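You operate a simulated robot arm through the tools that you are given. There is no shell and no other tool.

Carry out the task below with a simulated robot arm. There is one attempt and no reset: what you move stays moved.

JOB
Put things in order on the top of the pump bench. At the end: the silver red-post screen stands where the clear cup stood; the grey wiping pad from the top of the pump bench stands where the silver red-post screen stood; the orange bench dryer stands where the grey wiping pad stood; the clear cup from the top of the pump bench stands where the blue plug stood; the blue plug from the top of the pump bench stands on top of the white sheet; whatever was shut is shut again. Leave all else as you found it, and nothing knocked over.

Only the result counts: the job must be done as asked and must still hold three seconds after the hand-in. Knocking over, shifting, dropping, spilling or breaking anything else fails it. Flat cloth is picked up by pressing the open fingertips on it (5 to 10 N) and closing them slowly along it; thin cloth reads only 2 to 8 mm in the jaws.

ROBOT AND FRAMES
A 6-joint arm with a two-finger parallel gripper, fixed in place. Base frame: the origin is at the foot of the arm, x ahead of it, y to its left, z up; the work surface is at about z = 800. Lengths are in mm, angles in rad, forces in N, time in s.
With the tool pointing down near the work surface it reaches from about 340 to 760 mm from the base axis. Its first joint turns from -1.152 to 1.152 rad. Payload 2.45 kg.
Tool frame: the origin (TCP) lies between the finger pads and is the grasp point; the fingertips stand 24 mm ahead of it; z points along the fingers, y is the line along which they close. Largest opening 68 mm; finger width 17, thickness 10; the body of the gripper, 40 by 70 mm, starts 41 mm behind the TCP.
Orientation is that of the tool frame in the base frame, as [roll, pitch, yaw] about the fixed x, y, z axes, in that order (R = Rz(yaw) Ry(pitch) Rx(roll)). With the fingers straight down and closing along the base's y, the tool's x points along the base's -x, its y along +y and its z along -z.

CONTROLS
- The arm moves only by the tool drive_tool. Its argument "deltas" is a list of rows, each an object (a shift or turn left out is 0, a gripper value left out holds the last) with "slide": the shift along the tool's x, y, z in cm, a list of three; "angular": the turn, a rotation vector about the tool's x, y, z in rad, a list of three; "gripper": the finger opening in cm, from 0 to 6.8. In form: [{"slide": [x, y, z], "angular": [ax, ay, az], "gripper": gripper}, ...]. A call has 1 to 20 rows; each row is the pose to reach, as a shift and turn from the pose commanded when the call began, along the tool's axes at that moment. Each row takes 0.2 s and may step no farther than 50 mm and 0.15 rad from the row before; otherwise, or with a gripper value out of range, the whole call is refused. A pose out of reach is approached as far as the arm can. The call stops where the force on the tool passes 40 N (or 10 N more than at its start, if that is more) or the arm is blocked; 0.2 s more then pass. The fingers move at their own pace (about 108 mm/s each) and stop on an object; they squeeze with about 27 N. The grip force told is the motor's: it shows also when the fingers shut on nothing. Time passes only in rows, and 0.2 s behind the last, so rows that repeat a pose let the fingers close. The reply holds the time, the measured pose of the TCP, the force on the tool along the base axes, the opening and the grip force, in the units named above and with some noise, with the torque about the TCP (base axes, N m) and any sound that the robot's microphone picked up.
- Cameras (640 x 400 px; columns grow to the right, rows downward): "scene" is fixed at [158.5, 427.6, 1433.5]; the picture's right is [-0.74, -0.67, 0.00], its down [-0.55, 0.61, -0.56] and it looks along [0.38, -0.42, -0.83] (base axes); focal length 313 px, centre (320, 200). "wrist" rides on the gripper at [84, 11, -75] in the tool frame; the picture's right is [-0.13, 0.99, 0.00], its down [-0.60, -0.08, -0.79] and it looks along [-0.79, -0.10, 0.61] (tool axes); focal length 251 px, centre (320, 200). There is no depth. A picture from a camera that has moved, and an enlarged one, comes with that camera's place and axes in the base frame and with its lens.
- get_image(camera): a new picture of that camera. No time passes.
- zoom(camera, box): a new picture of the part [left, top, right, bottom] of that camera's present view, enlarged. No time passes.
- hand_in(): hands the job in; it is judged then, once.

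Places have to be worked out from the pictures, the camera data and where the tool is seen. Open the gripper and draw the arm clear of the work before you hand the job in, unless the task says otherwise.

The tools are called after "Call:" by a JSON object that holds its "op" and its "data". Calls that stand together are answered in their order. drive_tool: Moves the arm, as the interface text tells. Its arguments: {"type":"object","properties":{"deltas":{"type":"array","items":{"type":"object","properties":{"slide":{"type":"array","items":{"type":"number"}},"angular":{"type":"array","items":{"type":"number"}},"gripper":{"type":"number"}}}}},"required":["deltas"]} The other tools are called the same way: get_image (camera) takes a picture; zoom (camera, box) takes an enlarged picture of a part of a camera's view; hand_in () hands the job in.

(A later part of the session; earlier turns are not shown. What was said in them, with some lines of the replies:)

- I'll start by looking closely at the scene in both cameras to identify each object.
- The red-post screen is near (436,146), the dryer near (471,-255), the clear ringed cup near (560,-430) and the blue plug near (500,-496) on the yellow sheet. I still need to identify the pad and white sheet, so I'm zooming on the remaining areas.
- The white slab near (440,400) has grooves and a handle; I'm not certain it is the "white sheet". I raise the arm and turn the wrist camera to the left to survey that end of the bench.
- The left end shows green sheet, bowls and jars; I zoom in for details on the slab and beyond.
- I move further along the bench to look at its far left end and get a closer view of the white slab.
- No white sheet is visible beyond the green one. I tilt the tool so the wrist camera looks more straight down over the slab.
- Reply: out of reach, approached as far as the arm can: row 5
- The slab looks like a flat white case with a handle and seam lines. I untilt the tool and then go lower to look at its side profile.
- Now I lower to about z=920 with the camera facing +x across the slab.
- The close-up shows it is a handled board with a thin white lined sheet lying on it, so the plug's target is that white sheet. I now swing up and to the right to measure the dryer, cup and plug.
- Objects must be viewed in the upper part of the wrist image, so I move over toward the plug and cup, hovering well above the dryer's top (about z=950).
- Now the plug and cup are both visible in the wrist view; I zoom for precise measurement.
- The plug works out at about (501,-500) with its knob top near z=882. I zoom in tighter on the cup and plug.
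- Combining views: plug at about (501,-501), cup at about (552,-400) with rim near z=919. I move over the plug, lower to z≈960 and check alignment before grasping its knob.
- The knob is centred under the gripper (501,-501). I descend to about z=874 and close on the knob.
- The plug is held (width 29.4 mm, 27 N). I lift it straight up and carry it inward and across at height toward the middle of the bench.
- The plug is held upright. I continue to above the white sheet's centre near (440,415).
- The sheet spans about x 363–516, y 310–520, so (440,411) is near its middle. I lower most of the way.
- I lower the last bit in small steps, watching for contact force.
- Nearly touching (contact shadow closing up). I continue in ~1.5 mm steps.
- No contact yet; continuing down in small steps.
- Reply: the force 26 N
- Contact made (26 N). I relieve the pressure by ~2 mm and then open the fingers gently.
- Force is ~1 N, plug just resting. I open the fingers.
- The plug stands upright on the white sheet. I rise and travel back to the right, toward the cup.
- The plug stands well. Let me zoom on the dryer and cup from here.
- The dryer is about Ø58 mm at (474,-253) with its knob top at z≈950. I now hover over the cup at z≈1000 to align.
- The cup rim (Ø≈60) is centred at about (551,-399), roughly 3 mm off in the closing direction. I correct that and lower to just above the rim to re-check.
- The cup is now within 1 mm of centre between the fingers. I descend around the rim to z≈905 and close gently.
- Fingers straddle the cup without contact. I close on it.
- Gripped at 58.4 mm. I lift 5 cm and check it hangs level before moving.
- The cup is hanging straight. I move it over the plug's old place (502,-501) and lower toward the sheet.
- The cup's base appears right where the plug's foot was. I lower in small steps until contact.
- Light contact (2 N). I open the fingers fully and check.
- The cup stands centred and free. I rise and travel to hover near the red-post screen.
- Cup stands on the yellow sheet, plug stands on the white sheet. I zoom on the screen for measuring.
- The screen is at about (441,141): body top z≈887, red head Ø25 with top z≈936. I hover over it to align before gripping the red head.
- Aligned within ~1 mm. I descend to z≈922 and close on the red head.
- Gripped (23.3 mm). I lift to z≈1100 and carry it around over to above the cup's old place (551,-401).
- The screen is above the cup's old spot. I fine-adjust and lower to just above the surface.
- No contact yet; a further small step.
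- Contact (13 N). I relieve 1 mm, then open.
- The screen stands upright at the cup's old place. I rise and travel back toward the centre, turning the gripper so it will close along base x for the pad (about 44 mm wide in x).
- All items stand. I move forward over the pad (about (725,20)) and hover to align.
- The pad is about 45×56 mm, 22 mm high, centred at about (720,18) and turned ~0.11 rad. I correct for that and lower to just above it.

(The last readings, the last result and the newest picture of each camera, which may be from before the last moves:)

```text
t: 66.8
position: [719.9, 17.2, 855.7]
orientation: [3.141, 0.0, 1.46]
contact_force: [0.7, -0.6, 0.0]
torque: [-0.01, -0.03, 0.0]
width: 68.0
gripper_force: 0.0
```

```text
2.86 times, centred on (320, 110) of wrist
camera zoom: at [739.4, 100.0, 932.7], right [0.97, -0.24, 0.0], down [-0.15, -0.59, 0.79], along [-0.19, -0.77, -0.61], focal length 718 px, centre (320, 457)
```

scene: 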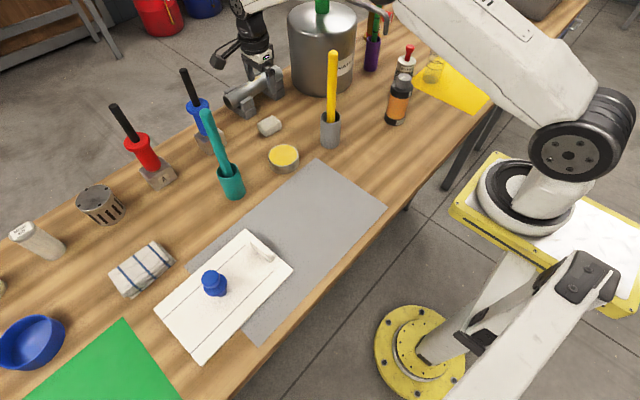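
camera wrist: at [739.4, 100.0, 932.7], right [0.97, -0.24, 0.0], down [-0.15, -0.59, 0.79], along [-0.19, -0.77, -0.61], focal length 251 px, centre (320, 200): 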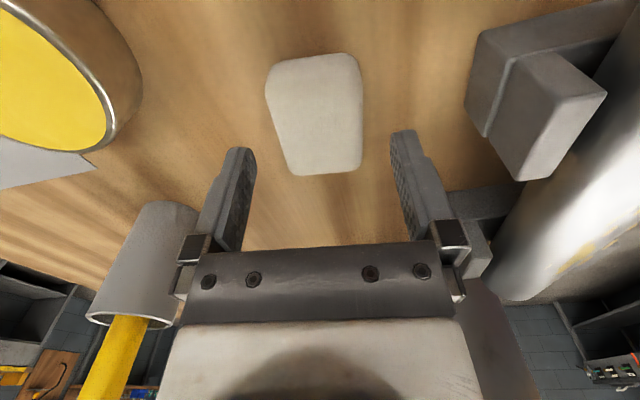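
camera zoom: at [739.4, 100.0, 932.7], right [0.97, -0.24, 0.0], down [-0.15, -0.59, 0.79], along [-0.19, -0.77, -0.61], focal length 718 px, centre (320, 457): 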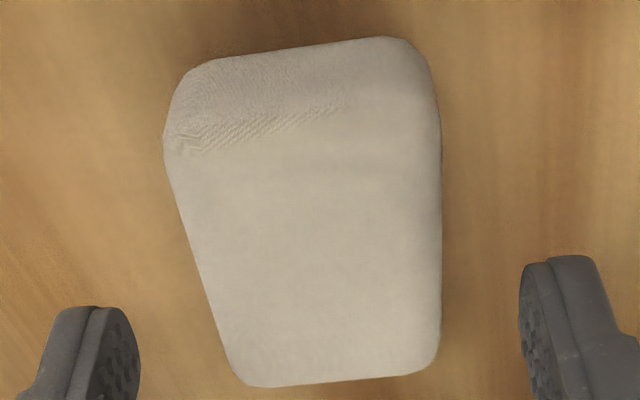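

The pad is well aligned (centre within ~1 mm). I descend to fingertips ~4 mm above the bench and close.

Call:
{"op": "drive_tool", "data": {"deltas": [{"slide": [-0.1, 0.1, 1.4]}, {"slide": [-0.1, 0.1, 2.75]}, {"slide": [-0.1, 0.1, 2.75]}, {"slide": [-0.1, 0.1, 2.75], "gripper": 5}, {"slide": [-0.1, 0.1, 2.75], "gripper": 3.8}, {"slide": [-0.1, 0.1, 2.75], "gripper": 3.5}, {"slide": [-0.1, 0.1, 2.75], "gripper": 3.5}]}}

Call:
{"op": "get_image", "data": {"camera": "wrist"}}

```text
t: 68.4
position: [721.4, 17.8, 830.3]
orientation: [3.139, 0.0, 1.462]
contact_force: [0.8, 0.8, 0.3]
torque: [0.02, 0.01, -0.01]
width: 44.4
gripper_force: 26.9
```

```text
taken
camera wrist: at [740.0, 99.9, 905.1], right [0.97, -0.24, 0.0], down [-0.15, -0.59, 0.79], along [-0.19, -0.77, -0.61], focal length 251 px, centre (320, 200)
```

wrist: 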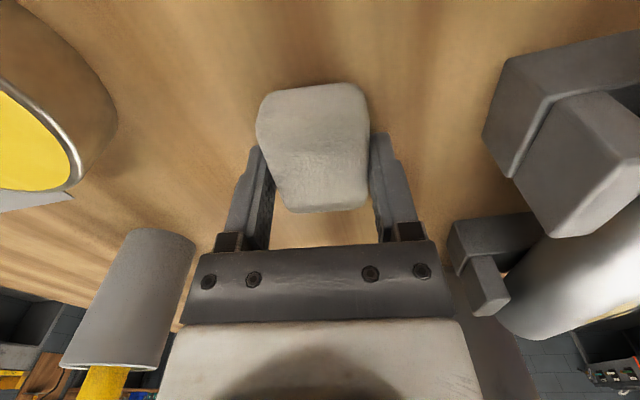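

The pad is gripped (44.4 mm). I lift to z≈1050 and carry it to above the screen's old spot (441,141).

Call:
{"op": "drive_tool", "data": {"deltas": [{"slide": [0, 0, -3]}, {"slide": [0, 0, -7.5]}, {"slide": [0, 0, -12]}, {"slide": [0, 0, -17]}, {"slide": [0, 0, -22]}, {"slide": [1.3, -4.2, -22]}, {"slide": [2.7, -8.3, -22]}, {"slide": [4, -12.5, -22]}, {"slide": [5.3, -16.7, -22]}, {"slide": [6.7, -20.8, -22]}, {"slide": [8, -25, -22]}, {"slide": [9.3, -29.1, -22]}, {"slide": [9.3, -29.1, -22]}]}}

Call:
{"op": "get_image", "data": {"camera": "wrist"}}

Call:
{"op": "get_image", "data": {"camera": "scene"}}

```text
t: 71.2
position: [439.5, 142.5, 1048.1]
orientation: [3.14, 0.0, 1.462]
contact_force: [-0.1, 0.1, -0.7]
torque: [-0.01, 0.01, 0.0]
width: 44.4
gripper_force: 27.2
```

```text
taken
camera wrist: at [459.0, 224.5, 1124.1], right [0.97, -0.24, 0.0], down [-0.15, -0.59, 0.79], along [-0.19, -0.77, -0.61], focal length 251 px, centre (320, 200)
```

wrist: 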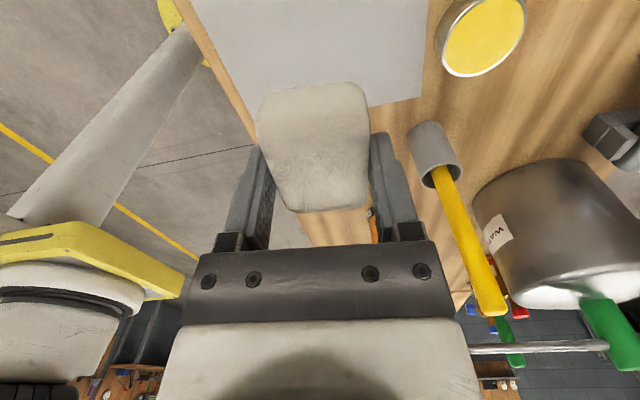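

```text
taken
```

scene: 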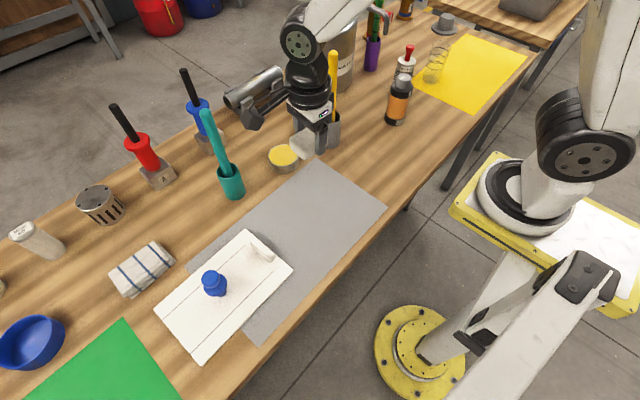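

I lower the pad onto the grey sheet, adjusting 2 mm in x.

Call:
{"op": "drive_tool", "data": {"deltas": [{"slide": [0, 0.22, 3]}, {"slide": [0, 0.22, 7.5]}, {"slide": [0, 0.22, 12]}, {"slide": [0, 0.22, 16.5]}, {"slide": [0, 0.22, 20]}, {"slide": [0, 0.22, 21.2]}, {"slide": [0, 0.22, 21.2]}]}}

Call:
{"op": "get_image", "data": {"camera": "wrist"}}

```text
t: 72.8
position: [444.5, 143.0, 837.6]
orientation: [3.138, 0.0, 1.46]
contact_force: [0.2, 0.8, -0.5]
torque: [-0.01, 0.02, 0.02]
width: 44.4
gripper_force: 27.1
```

```text
taken
camera wrist: at [463.7, 224.2, 913.2], right [0.97, -0.24, 0.0], down [-0.15, -0.59, 0.79], along [-0.19, -0.77, -0.61], focal length 251 px, centre (320, 200)
```

wrist: 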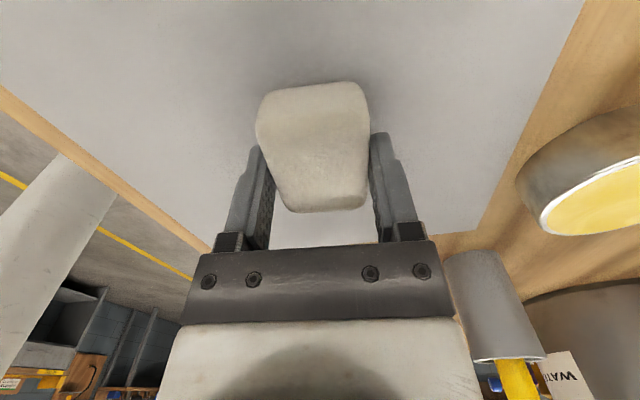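

Call:
{"op": "drive_tool", "data": {"deltas": [{"slide": [0, -0.2, 0.25]}, {"slide": [0, -0.2, 0.45]}, {"slide": [0, -0.2, 0.6]}, {"slide": [0, -0.2, 0.6]}]}}

Call:
{"op": "drive_tool", "data": {"deltas": [{"slide": [0, 0, 0.12]}, {"slide": [0, 0, 0.2]}, {"slide": [0, 0, 0.2]}]}}

```text
t: 73.8
position: [442.0, 143.1, 831.4]
orientation: [3.14, 0.0, 1.461]
contact_force: [0.0, -0.8, -0.4]
torque: [-0.01, 0.0, 0.02]
width: 44.1
gripper_force: 26.8
```

```text
t: 74.6
position: [442.3, 142.8, 829.4]
orientation: [3.138, 0.0, 1.461]
contact_force: [-1.1, 0.5, 7.8]
torque: [0.07, 0.15, -0.01]
width: 44.2
gripper_force: 27.5
```

Light contact (8 N). I release the pad and check it.

Call:
{"op": "drive_tool", "data": {"deltas": [{"slide": [0, 0, -0.05], "gripper": 4.6}, {"slide": [0, 0, -0.05], "gripper": 5.2}, {"slide": [0, 0, -0.05], "gripper": 6.6}, {"slide": [0, 0, -0.05], "gripper": 6.6}]}}

Call:
{"op": "get_image", "data": {"camera": "wrist"}}

```text
t: 75.6
position: [441.7, 142.0, 829.6]
orientation: [3.14, -0.002, 1.461]
contact_force: [-0.6, -0.7, -0.6]
torque: [-0.01, 0.01, -0.02]
width: 66.1
gripper_force: 0.0
```

```text
taken
camera wrist: at [462.1, 225.1, 905.4], right [0.97, -0.24, 0.0], down [-0.15, -0.59, 0.79], along [-0.19, -0.77, -0.61], focal length 251 px, centre (320, 200)
```

wrist: 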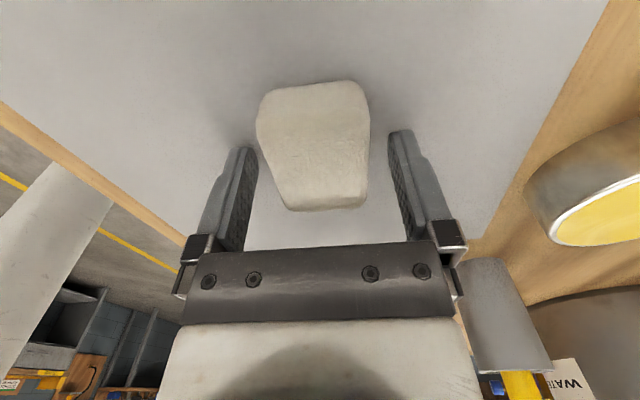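

The pad sits at the screen's old place. I rise and head to the dryer, turning the gripper back.

Call:
{"op": "drive_tool", "data": {"deltas": [{"slide": [0, 0, -3]}, {"slide": [0, 0, -8]}, {"slide": [0, 0, -13]}, {"slide": [0, 0, -18.5]}, {"slide": [0, 0, -24]}, {"slide": [-4.2, 0.6, -24], "angular": [0, 0, -0.149]}, {"slide": [-8.5, 1.1, -24], "angular": [0, 0, -0.298]}, {"slide": [-12.7, 1.7, -24], "angular": [0, 0, -0.446]}, {"slide": [-17, 2.3, -24], "angular": [0, 0, -0.595]}, {"slide": [-21.2, 2.8, -24], "angular": [0, 0, -0.744]}, {"slide": [-25.4, 3.4, -24], "angular": [0, 0, -0.893]}, {"slide": [-29.7, 4, -24], "angular": [0, 0, -1.042]}, {"slide": [-33.9, 4.5, -24], "angular": [0, 0, -1.19]}, {"slide": [-33.9, 4.5, -24], "angular": [0, 0, -1.19]}]}}

Call:
{"op": "get_image", "data": {"camera": "wrist"}}

Call:
{"op": "get_image", "data": {"camera": "scene"}}

```text
refused: row 4 steps farther than a row can; nothing moved
```

```text
taken
camera wrist: at [462.1, 225.1, 905.4], right [0.97, -0.24, 0.0], down [-0.15, -0.59, 0.79], along [-0.19, -0.77, -0.61], focal length 251 px, centre (320, 200)
```

wrist: 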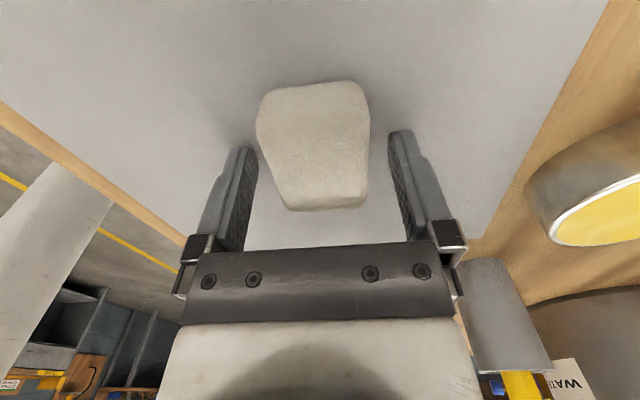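

```text
taken
```

scene: 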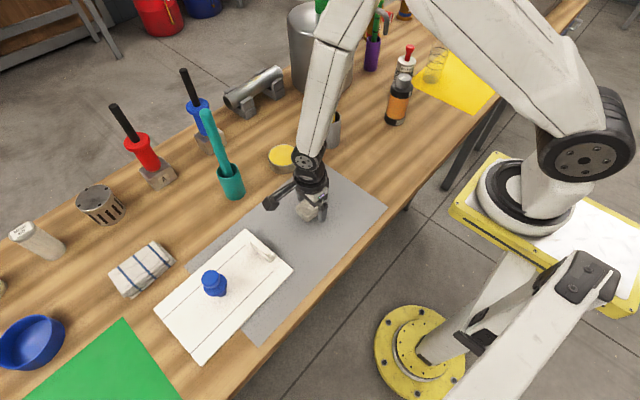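

The call was refused because one row exceeded 50 mm; I resend with smaller lift steps.

Call:
{"op": "drive_tool", "data": {"deltas": [{"slide": [0, 0, -3]}, {"slide": [0, 0, -7.5]}, {"slide": [0, 0, -12]}, {"slide": [0, 0, -16.5]}, {"slide": [0, 0, -20.5]}, {"slide": [0, 0, -24]}, {"slide": [-4.2, 0.6, -24], "angular": [0, 0, -0.148]}, {"slide": [-8.5, 1.1, -24], "angular": [0, 0, -0.296]}, {"slide": [-12.7, 1.7, -24], "angular": [0, 0, -0.444]}, {"slide": [-17, 2.3, -24], "angular": [0, 0, -0.592]}, {"slide": [-21.2, 2.8, -24], "angular": [0, 0, -0.74]}, {"slide": [-25.4, 3.4, -24], "angular": [0, 0, -0.888]}, {"slide": [-29.7, 4, -24], "angular": [0, 0, -1.036]}, {"slide": [-33.9, 4.5, -24], "angular": [0, 0, -1.18]}, {"slide": [-33.9, 4.5, -24], "angular": [0, 0, -1.18]}]}}

Call:
{"op": "get_image", "data": {"camera": "wrist"}}

Call:
{"op": "get_image", "data": {"camera": "scene"}}

```text
t: 78.8
position: [450.5, -198.8, 1066.6]
orientation: [3.14, 0.002, 2.641]
contact_force: [0.0, -0.3, -0.1]
torque: [-0.03, 0.02, 0.0]
width: 66.2
gripper_force: 0.0
```

```text
taken
camera wrist: at [381.3, -148.3, 1142.1], right [0.59, 0.81, 0.0], down [0.49, -0.36, 0.79], along [0.64, -0.47, -0.61], focal length 251 px, centre (320, 200)
```

wrist: 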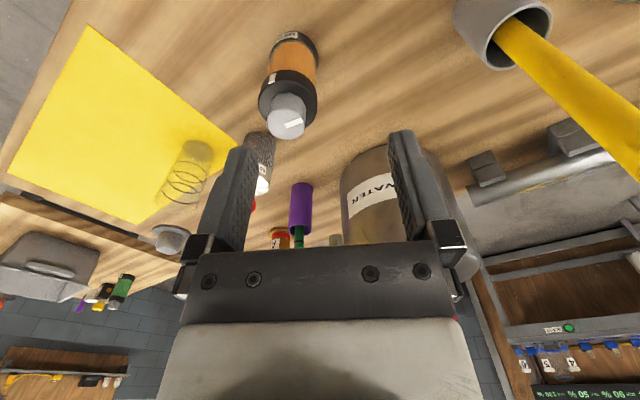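

```text
taken
```

scene: 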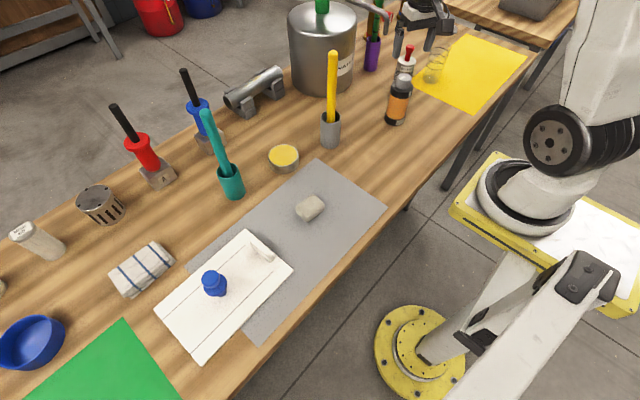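

Pad is in place. I zoom on the dryer to decide where to grip it.

Call:
{"op": "zoom", "data": {"camera": "wrist", "box": [240, 20, 340, 150]}}

Call:
{"op": "zoom", "data": {"camera": "scene", "box": [370, 60, 430, 130]}}

```text
3.08 times, centred on (290, 85) of wrist
camera zoom: at [381.3, -148.3, 1142.1], right [0.59, 0.81, 0.0], down [0.49, -0.36, 0.79], along [0.64, -0.47, -0.61], focal length 774 px, centre (412, 554)
```

zoom: 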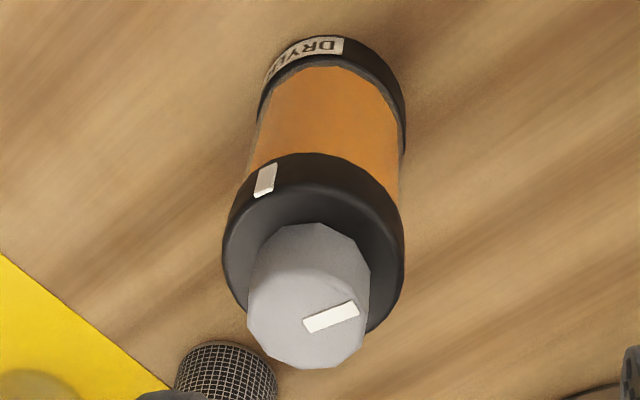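

```text
5.71 times, centred on (400, 95) of scene
camera zoom: at [158.6, 427.6, 1433.5], right [-0.74, -0.67, 0.0], down [-0.55, 0.61, -0.56], along [0.38, -0.42, -0.83], focal length 1787 px, centre (-137, 800)
```

zoom: 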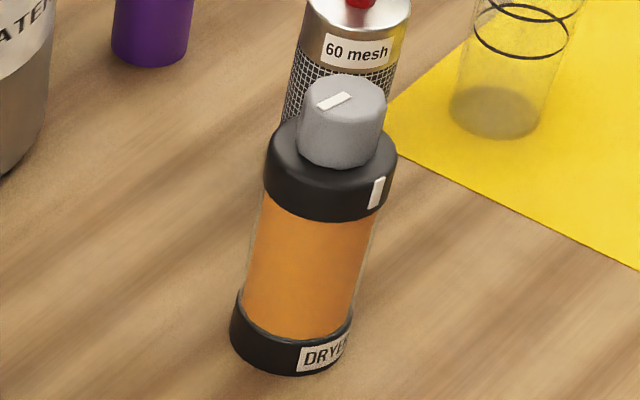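

The dryer is a Ø60 mm body with black caps (upper cap roughly z=883–911) and a valve-like knob up to ~941; I'll grip the upper black cap, not the knob. I hover over it to align.

Call:
{"op": "drive_tool", "data": {"deltas": [{"slide": [-2.7, -1.9, 0], "gripper": 6.8}, {"slide": [-5.3, -3.8, 1.5]}, {"slide": [-5.3, -3.8, 5]}, {"slide": [-5.3, -3.8, 5]}]}}

Call:
{"op": "zoom", "data": {"camera": "wrist", "box": [220, 0, 420, 180]}}

```text
t: 79.8
position: [478.4, -258.3, 1016.1]
orientation: [3.141, 0.003, 2.64]
contact_force: [-0.2, 0.4, 0.3]
torque: [0.0, 0.0, -0.02]
width: 68.0
gripper_force: 0.0
```

```text
2.22 times, centred on (320, 90) of wrist
camera zoom: at [410.3, -208.5, 1092.5], right [0.59, 0.81, 0.0], down [0.49, -0.36, 0.79], along [0.64, -0.47, -0.61], focal length 559 px, centre (320, 444)
```

zoom: 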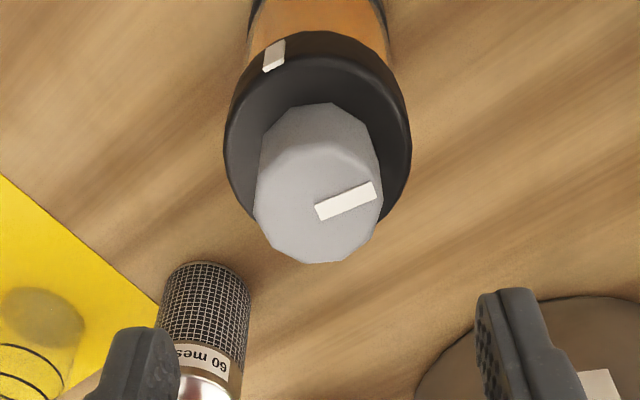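

The dryer is centred under the gripper. I lower partway with the fingers straddling the knob, then re-check.

Call:
{"op": "drive_tool", "data": {"deltas": [{"slide": [0, 0, 3]}, {"slide": [0, 0, 6.5]}, {"slide": [0, 0, 8]}, {"slide": [0, 0, 8]}]}}

Call:
{"op": "get_image", "data": {"camera": "wrist"}}

Call:
{"op": "get_image", "data": {"camera": "scene"}}

```text
t: 80.8
position: [478.1, -257.3, 938.5]
orientation: [3.14, 0.003, 2.641]
contact_force: [-0.2, 0.2, 0.5]
torque: [0.0, 0.0, 0.04]
width: 68.0
gripper_force: 0.0
```

```text
taken
camera wrist: at [409.3, -207.3, 1014.3], right [0.59, 0.81, 0.0], down [0.49, -0.36, 0.79], along [0.64, -0.47, -0.61], focal length 251 px, centre (320, 200)
```

wrist: 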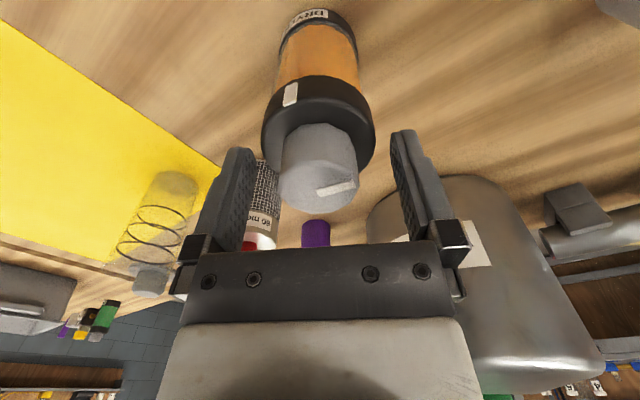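

```text
taken
```

scene: 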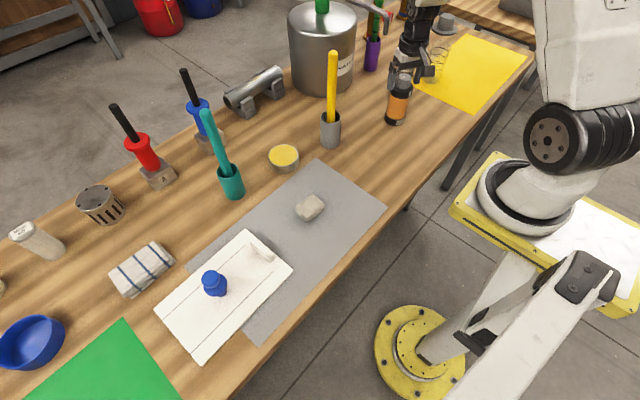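

Knob top is at about TCP height now (z≈940), confirming the estimate. I descend 26 mm so the pads flank the upper black cap, then close.

Call:
{"op": "drive_tool", "data": {"deltas": [{"slide": [0, 0, 1]}, {"slide": [0, 0, 2]}, {"slide": [0, 0, 2.6]}, {"slide": [0, 0, 2.6]}]}}

Call:
{"op": "get_image", "data": {"camera": "wrist"}}

```text
t: 81.8
position: [478.1, -259.2, 913.1]
orientation: [3.141, 0.0, 2.64]
contact_force: [-0.7, -0.5, 0.4]
torque: [0.01, -0.01, -0.04]
width: 68.1
gripper_force: 0.0
```

```text
taken
camera wrist: at [408.8, -208.9, 988.5], right [0.59, 0.81, 0.0], down [0.49, -0.36, 0.79], along [0.64, -0.47, -0.61], focal length 251 px, centre (320, 200)
```

wrist: 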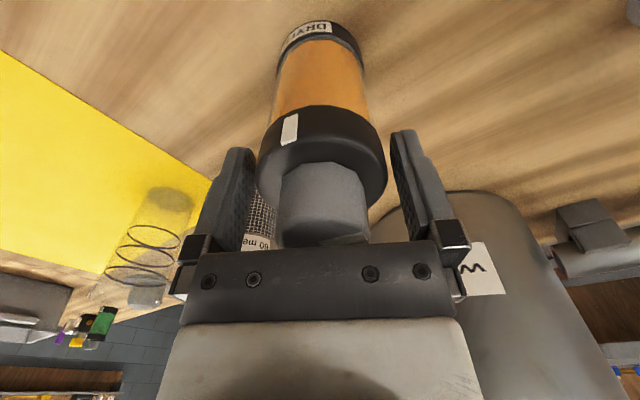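

The cap is between the pads with clearance on both sides. I close.

Call:
{"op": "drive_tool", "data": {"deltas": [{"slide": [0, 0, 0], "gripper": 6.4}, {"slide": [0, 0, 0], "gripper": 6.0}, {"slide": [0, 0, 0], "gripper": 5.2}, {"slide": [0, 0, 0], "gripper": 4.8}, {"slide": [0, 0, 0], "gripper": 4.8}]}}

Call:
{"op": "get_image", "data": {"camera": "wrist"}}

```text
t: 83.0
position: [477.9, -259.0, 911.7]
orientation: [3.14, 0.002, 2.64]
contact_force: [0.7, 0.8, 0.2]
torque: [0.02, -0.04, -0.01]
width: 59.0
gripper_force: 27.6
```

```text
taken
camera wrist: at [408.8, -208.8, 988.6], right [0.59, 0.81, 0.0], down [0.49, -0.36, 0.79], along [0.64, -0.47, -0.61], focal length 251 px, centre (320, 200)
```

wrist: 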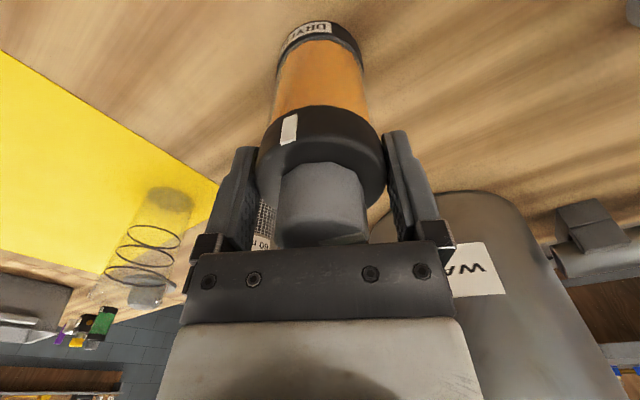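

Gripped (59.0 mm). I lift slowly and check that it comes up cleanly.

Call:
{"op": "drive_tool", "data": {"deltas": [{"slide": [0, 0, -0.5]}, {"slide": [0, 0, -1.2]}, {"slide": [0, 0, -2.5]}, {"slide": [0, 0, -2.5]}]}}

Call:
{"op": "get_image", "data": {"camera": "wrist"}}

Call:
{"op": "zoom", "data": {"camera": "scene", "box": [350, 20, 470, 140]}}

```text
t: 84.0
position: [477.0, -257.3, 938.1]
orientation: [3.138, 0.003, 2.642]
contact_force: [-0.8, 0.0, -2.8]
torque: [0.01, 0.02, 0.01]
width: 59.2
gripper_force: 27.5
```

```text
taken
camera wrist: at [408.8, -207.3, 1013.5], right [0.59, 0.81, 0.0], down [0.49, -0.36, 0.79], along [0.64, -0.47, -0.61], focal length 251 px, centre (320, 200)
```

wrist: 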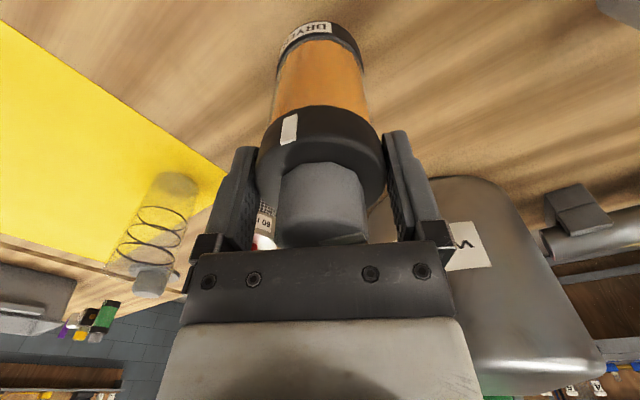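

```text
3.33 times, centred on (410, 80) of scene
camera zoom: at [158.6, 427.6, 1433.5], right [-0.74, -0.67, 0.0], down [-0.55, 0.61, -0.56], along [0.38, -0.42, -0.83], focal length 1042 px, centre (20, 600)
```

zoom: 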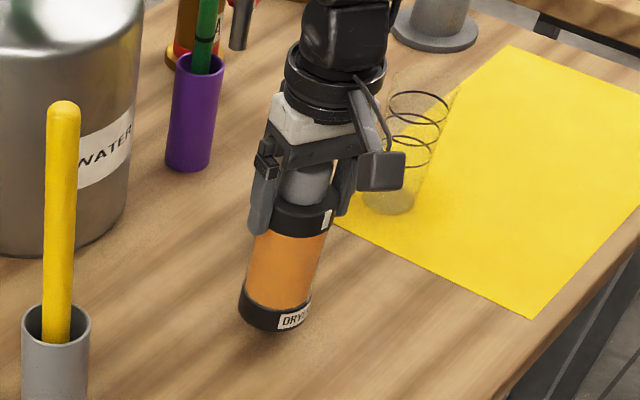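

It lifted cleanly (≈2.5 N). I raise it to z≈1075 and carry it around via x≈430 to above the pad's old place (721,17), clear of the yellow stick.

Call:
{"op": "drive_tool", "data": {"deltas": [{"slide": [0, 0, -4.5]}, {"slide": [0, 0, -9]}, {"slide": [0, 0, -13.7]}, {"slide": [3.6, 3.3, -13.7], "angular": [0, 0, -0.07]}, {"slide": [7.2, 6.5, -13.7], "angular": [0, 0, -0.14]}, {"slide": [10.85, 9.8, -13.7], "angular": [0, 0, -0.21]}, {"slide": [12.7, 13.2, -13.7], "angular": [0, 0, -0.28]}, {"slide": [14.6, 16.6, -13.7], "angular": [0, 0, -0.36]}, {"slide": [16.4, 20, -13.7], "angular": [0, 0, -0.43]}, {"slide": [18.3, 23.4, -13.7], "angular": [0, 0, -0.5]}, {"slide": [14.6, 25.3, -13.7], "angular": [0, 0, -0.5]}, {"slide": [10.9, 27.3, -13.7], "angular": [0, 0, -0.5]}, {"slide": [7.3, 29.2, -13.7], "angular": [0, 0, -0.5]}, {"slide": [3.6, 31.1, -13.7], "angular": [0, 0, -0.5]}, {"slide": [-0.1, 33.1, -13.7], "angular": [0, 0, -0.5]}, {"slide": [-3.8, 35, -13.7], "angular": [0, 0, -0.5]}, {"slide": [-7.5, 36.9, -13.7], "angular": [0, 0, -0.5]}, {"slide": [-7.5, 36.9, -13.7], "angular": [0, 0, -0.5]}]}}

Call:
{"op": "get_image", "data": {"camera": "wrist"}}

Call:
{"op": "get_image", "data": {"camera": "scene"}}

```text
t: 87.8
position: [721.9, 29.9, 1078.1]
orientation: [-3.141, 0.0, 3.14]
contact_force: [0.8, -0.1, -3.1]
torque: [-0.01, 0.0, -0.03]
width: 59.2
gripper_force: 26.9
```

```text
taken
camera wrist: at [637.0, 41.6, 1154.2], right [0.13, 0.99, 0.0], down [0.6, -0.08, 0.79], along [0.79, -0.1, -0.61], focal length 251 px, centre (320, 200)
```

wrist: 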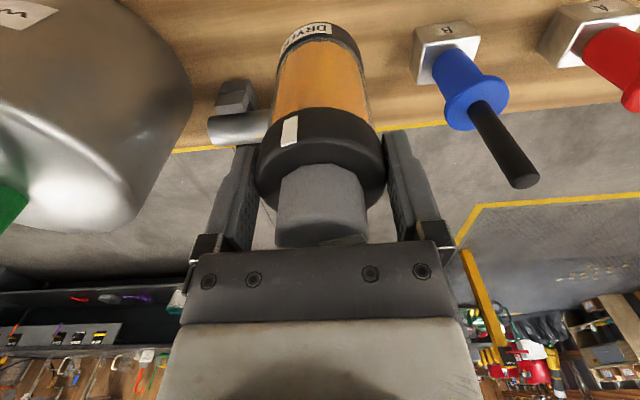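

```text
taken
```

scene: 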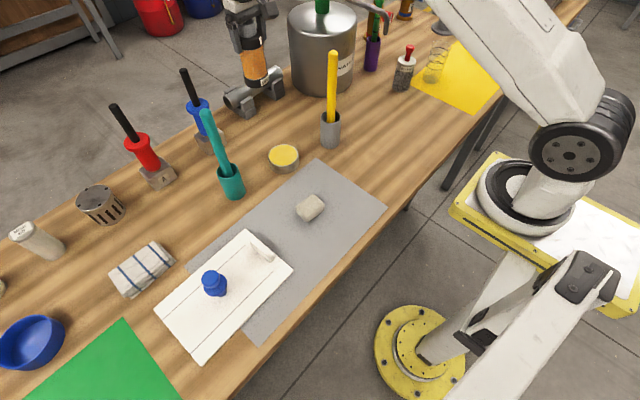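

The dryer is near its target. I shift 13 mm in -y and lower to just above the bench.

Call:
{"op": "drive_tool", "data": {"deltas": [{"slide": [0, -1.29, 0]}, {"slide": [0, -1.29, 4.5]}, {"slide": [0, -1.29, 9]}, {"slide": [0, -1.29, 13]}, {"slide": [0, -1.29, 15.6]}, {"slide": [0, -1.29, 15.6]}]}}

Call:
{"op": "get_image", "data": {"camera": "wrist"}}

Call:
{"op": "get_image", "data": {"camera": "scene"}}

```text
t: 89.2
position: [719.9, 15.8, 915.3]
orientation: [-3.14, 0.003, 3.14]
contact_force: [-0.2, 0.3, -2.4]
torque: [-0.02, 0.0, 0.0]
width: 59.2
gripper_force: 27.0
```

```text
taken
camera wrist: at [636.8, 27.1, 991.4], right [0.13, 0.99, 0.0], down [0.6, -0.08, 0.79], along [0.79, -0.1, -0.61], focal length 251 px, centre (320, 200)
```

wrist: 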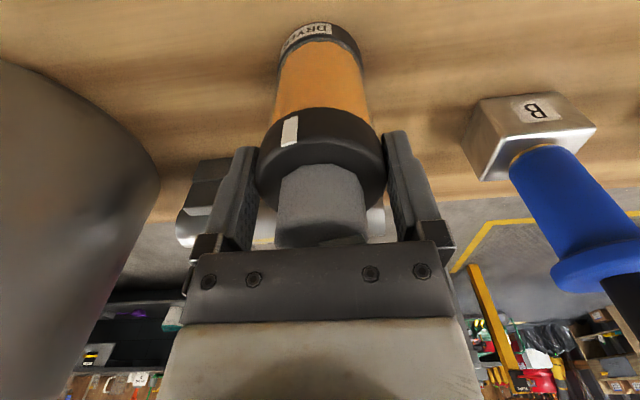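

```text
taken
```

scene: 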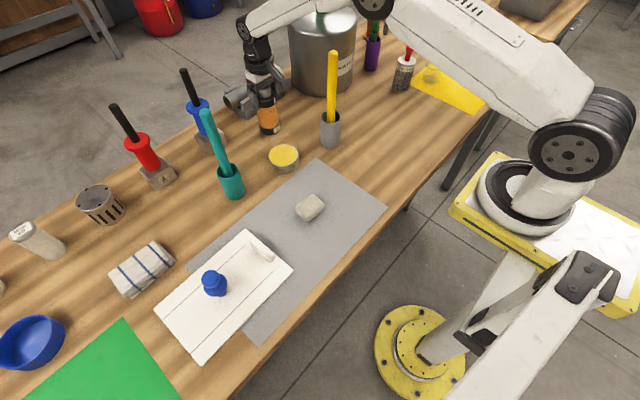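

Position reads about (720.5,16). I lower in small steps until contact.

Call:
{"op": "drive_tool", "data": {"deltas": [{"slide": [0, 0.05, 0.1]}, {"slide": [0, 0.1, 0.2]}, {"slide": [0, 0.1, 0.2]}]}}

Call:
{"op": "drive_tool", "data": {"deltas": [{"slide": [0, 0, 0.1]}, {"slide": [0, 0, 0.2]}, {"slide": [0, 0, 0.2]}]}}

```text
t: 90.0
position: [721.6, 17.0, 916.2]
orientation: [3.14, 0.002, 3.139]
contact_force: [-1.4, 0.0, -2.4]
torque: [-0.03, 0.05, 0.0]
width: 58.8
gripper_force: 26.8
```

```text
t: 90.8
position: [720.4, 18.5, 913.4]
orientation: [-3.141, 0.001, 3.141]
contact_force: [-0.7, 0.2, -2.9]
torque: [0.01, 0.03, -0.02]
width: 59.2
gripper_force: 26.9
```

Call:
{"op": "drive_tool", "data": {"deltas": [{"slide": [0, 0, 0.1]}, {"slide": [0, 0, 0.15]}, {"slide": [0, 0, 0.15]}]}}

```text
t: 91.6
position: [720.5, 17.6, 912.3]
orientation: [-3.141, 0.001, 3.139]
contact_force: [-0.2, 0.1, -2.2]
torque: [0.0, -0.02, 0.0]
width: 59.4
gripper_force: 27.5
```

Call:
{"op": "drive_tool", "data": {"deltas": [{"slide": [0, 0, 0.1]}, {"slide": [0, 0, 0.15]}, {"slide": [0, 0, 0.15]}]}}

```text
t: 92.4
position: [721.3, 17.5, 911.4]
orientation: [-3.141, 0.001, 3.141]
contact_force: [-1.0, 0.3, -0.3]
torque: [-0.05, 0.06, 0.01]
width: 59.4
gripper_force: 27.1
```

The weight is starting to be supported. One more small step.

Call:
{"op": "drive_tool", "data": {"deltas": [{"slide": [0, 0, 0.08]}, {"slide": [0, 0, 0.08]}]}}

Call:
{"op": "zoom", "data": {"camera": "wrist", "box": [230, 0, 410, 160]}}

```text
t: 93.0
position: [721.6, 16.5, 912.6]
orientation: [3.141, 0.004, 3.141]
contact_force: [-6.1, -1.2, 14.1]
torque: [-0.09, 0.58, 0.1]
width: 59.3
gripper_force: 26.8
```

```text
2.50 times, centred on (320, 80) of wrist
camera zoom: at [636.8, 28.5, 988.2], right [0.13, 0.99, 0.0], down [0.6, -0.08, 0.8], along [0.79, -0.1, -0.61], focal length 629 px, centre (320, 500)
```

zoom: 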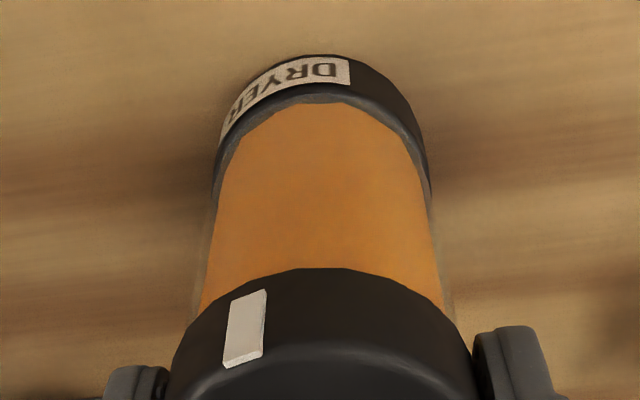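

Full contact (14 N). I relieve about 1 mm and open the fingers.

Call:
{"op": "drive_tool", "data": {"deltas": [{"slide": [0, 0, -0.08]}, {"slide": [0, 0, -0.08]}, {"slide": [0, 0, -0.08], "gripper": 6.0}, {"slide": [0, 0, -0.08], "gripper": 6.3}, {"slide": [0, 0, -0.08], "gripper": 6.8}, {"slide": [0, 0, -0.08], "gripper": 6.8}]}}

Call:
{"op": "get_image", "data": {"camera": "wrist"}}

```text
t: 94.4
position: [721.8, 16.5, 911.7]
orientation: [-3.141, 0.002, 3.141]
contact_force: [-0.9, 0.0, 0.2]
torque: [-0.03, 0.03, -0.04]
width: 68.2
gripper_force: 0.0
```

```text
taken
camera wrist: at [636.7, 28.5, 987.9], right [0.13, 0.99, 0.0], down [0.6, -0.08, 0.79], along [0.79, -0.1, -0.61], focal length 251 px, centre (320, 200)
```

wrist: 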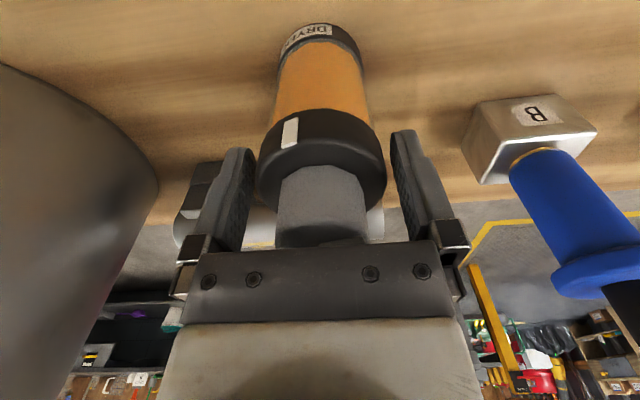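

The dryer stands free between the fingers. I rise straight up and retract clear of the bench items.

Call:
{"op": "drive_tool", "data": {"deltas": [{"slide": [0, 0, -2]}, {"slide": [0, 0, -5]}, {"slide": [0, 0, -9]}, {"slide": [0, 0, -13]}, {"slide": [0, 0, -17]}, {"slide": [4, 0.3, -17]}, {"slide": [8, 0.6, -17]}, {"slide": [12, 0.9, -17]}, {"slide": [16, 1.2, -17]}, {"slide": [20, 1.5, -17]}, {"slide": [24, 1.5, -17]}, {"slide": [28, 1.5, -17]}, {"slide": [30, 1.5, -17]}, {"slide": [30, 1.5, -17]}]}}

Call:
{"op": "get_image", "data": {"camera": "wrist"}}

Call:
{"op": "get_image", "data": {"camera": "scene"}}

```text
t: 97.4
position: [422.1, 33.2, 1080.9]
orientation: [3.141, 0.002, 3.14]
contact_force: [1.1, -0.2, -0.3]
torque: [-0.01, -0.02, 0.01]
width: 67.7
gripper_force: 0.1
```

```text
taken
camera wrist: at [336.4, 45.3, 1156.5], right [0.13, 0.99, 0.0], down [0.6, -0.08, 0.79], along [0.79, -0.1, -0.61], focal length 251 px, centre (320, 200)
```

wrist: 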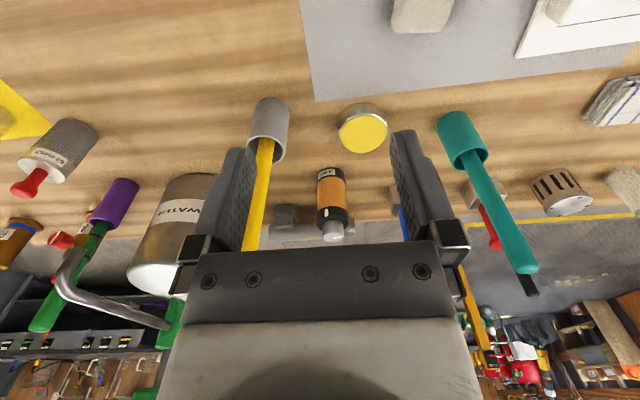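

```text
taken
```

scene: 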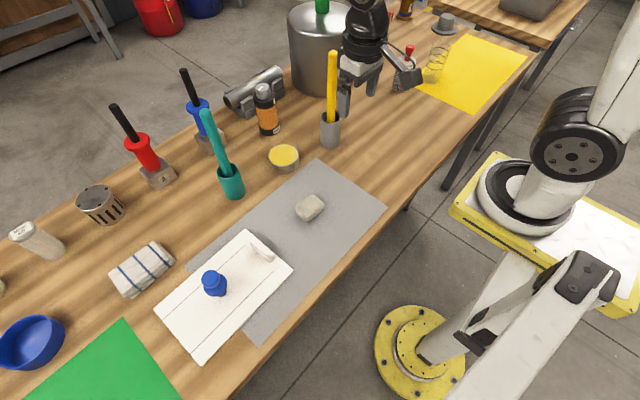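

All moved items look upright. I verify each with zooms before handing in.

Call:
{"op": "zoom", "data": {"camera": "scene", "box": [370, 20, 470, 110]}}

Call:
{"op": "zoom", "data": {"camera": "scene", "box": [220, 60, 360, 170]}}

Call:
{"op": "zoom", "data": {"camera": "scene", "box": [150, 170, 350, 350]}}

Call:
{"op": "zoom", "data": {"camera": "wrist", "box": [0, 60, 400, 260]}}

```text
4.44 times, centred on (420, 65) of scene
camera zoom: at [158.5, 427.6, 1433.5], right [-0.74, -0.67, 0.0], down [-0.55, 0.61, -0.56], along [0.38, -0.42, -0.83], focal length 1390 px, centre (-124, 800)
```

zoom: 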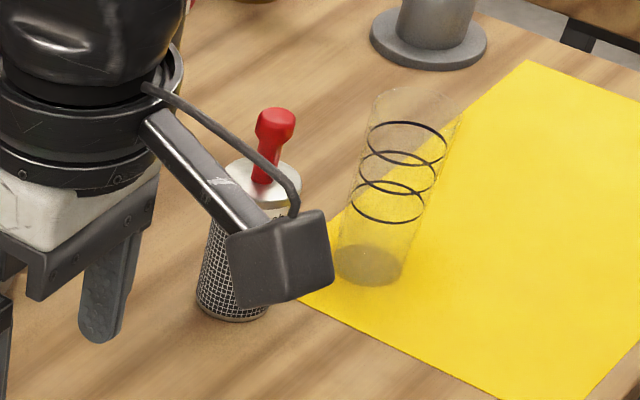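

```text
3.64 times, centred on (290, 115) of scene
camera zoom: at [158.5, 427.6, 1433.5], right [-0.74, -0.67, 0.0], down [-0.55, 0.61, -0.56], along [0.38, -0.42, -0.83], focal length 1137 px, centre (429, 509)
```

zoom: 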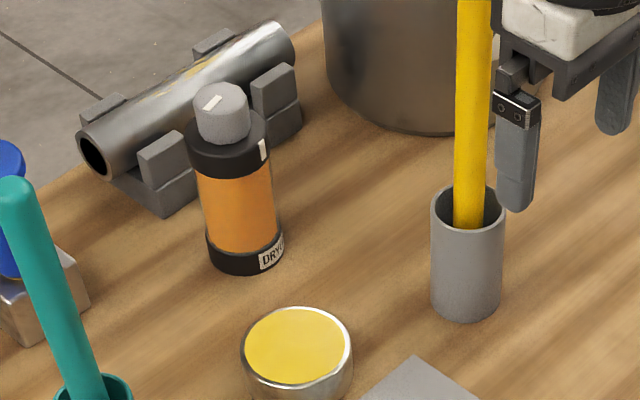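

```text
2.22 times, centred on (250, 260) of scene
camera zoom: at [158.5, 427.6, 1433.5], right [-0.74, -0.67, 0.0], down [-0.55, 0.61, -0.56], along [0.38, -0.42, -0.83], focal length 695 px, centre (476, 67)
```

zoom: 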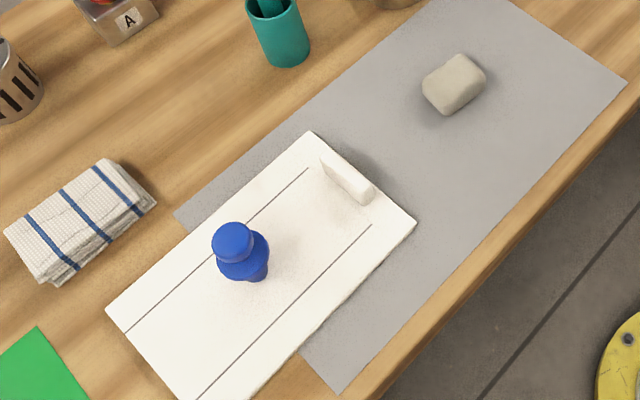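

```text
1.60 times, centred on (200, 160) of wrist
camera zoom: at [336.4, 45.3, 1156.5], right [0.13, 0.99, 0.0], down [0.6, -0.08, 0.79], along [0.79, -0.1, -0.61], focal length 402 px, centre (512, 264)
```

zoom: 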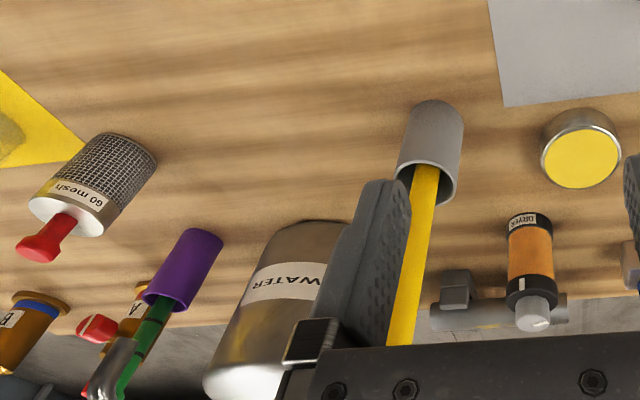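

Dryer base coincides with the pad's old image position, the screen base with the cup's, the cup with the plug's, the pad with the screen's, and the plug stands on the white sheet. I draw the arm a bit further up and clear.

Call:
{"op": "drive_tool", "data": {"deltas": [{"slide": [0, 0, -3], "gripper": 6.8}, {"slide": [0, 0, -6]}, {"slide": [0, 0, -6]}, {"slide": [0, 0, -6]}]}}

Call:
{"op": "get_image", "data": {"camera": "scene"}}

```text
t: 98.4
position: [422.0, 33.8, 1140.3]
orientation: [3.141, 0.004, 3.14]
contact_force: [0.2, -0.2, -0.4]
torque: [0.03, -0.02, -0.01]
width: 67.8
gripper_force: 0.0
```

```text
taken
```

scene: 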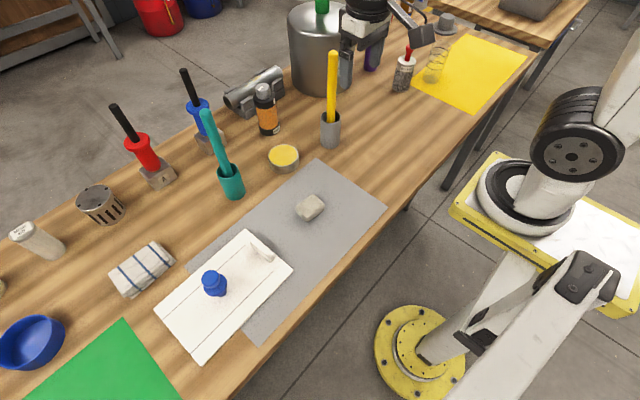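

Everything stands upright in its required place, the gripper is open and the arm is clear. Handing in.

Call:
{"op": "hand_in", "data": {}}

```text
The job is handed in.
```

The job is handed in. In the last pictures every moved item stands upright in its new place. I have no verdict back from the judging.

| Item | Now stands | Placed at (mm) | Target spot (mm) |
|---|---|---|---|
| Blue plug | on the white sheet, between its two lines | (443, 413) | anywhere on the sheet |
| Clear cup | where the blue plug stood | (501, -500) | (501, -501) |
| Silver red-post screen | where the clear cup stood | (553, -400) | (551, -400) |
| Grey wiping pad | where the screen stood | (442, 142) | (441, 141) |
| Orange bench dryer | where the pad stood | (721, 17) | (721, 17) |

- **White sheet:** I took it to be the thin lined sheet lying on the white handled board. The other sheets I saw on the bench are yellow, green and grey, so this was the only fit.
- **Shut things:** I opened nothing, so there was nothing to close again. I lifted the dryer by its upper black cap and did not turn its knob.
- **Everything else:** I saw nothing else shifted or knocked over. The gripper is open and the arm is drawn up clear of the bench.
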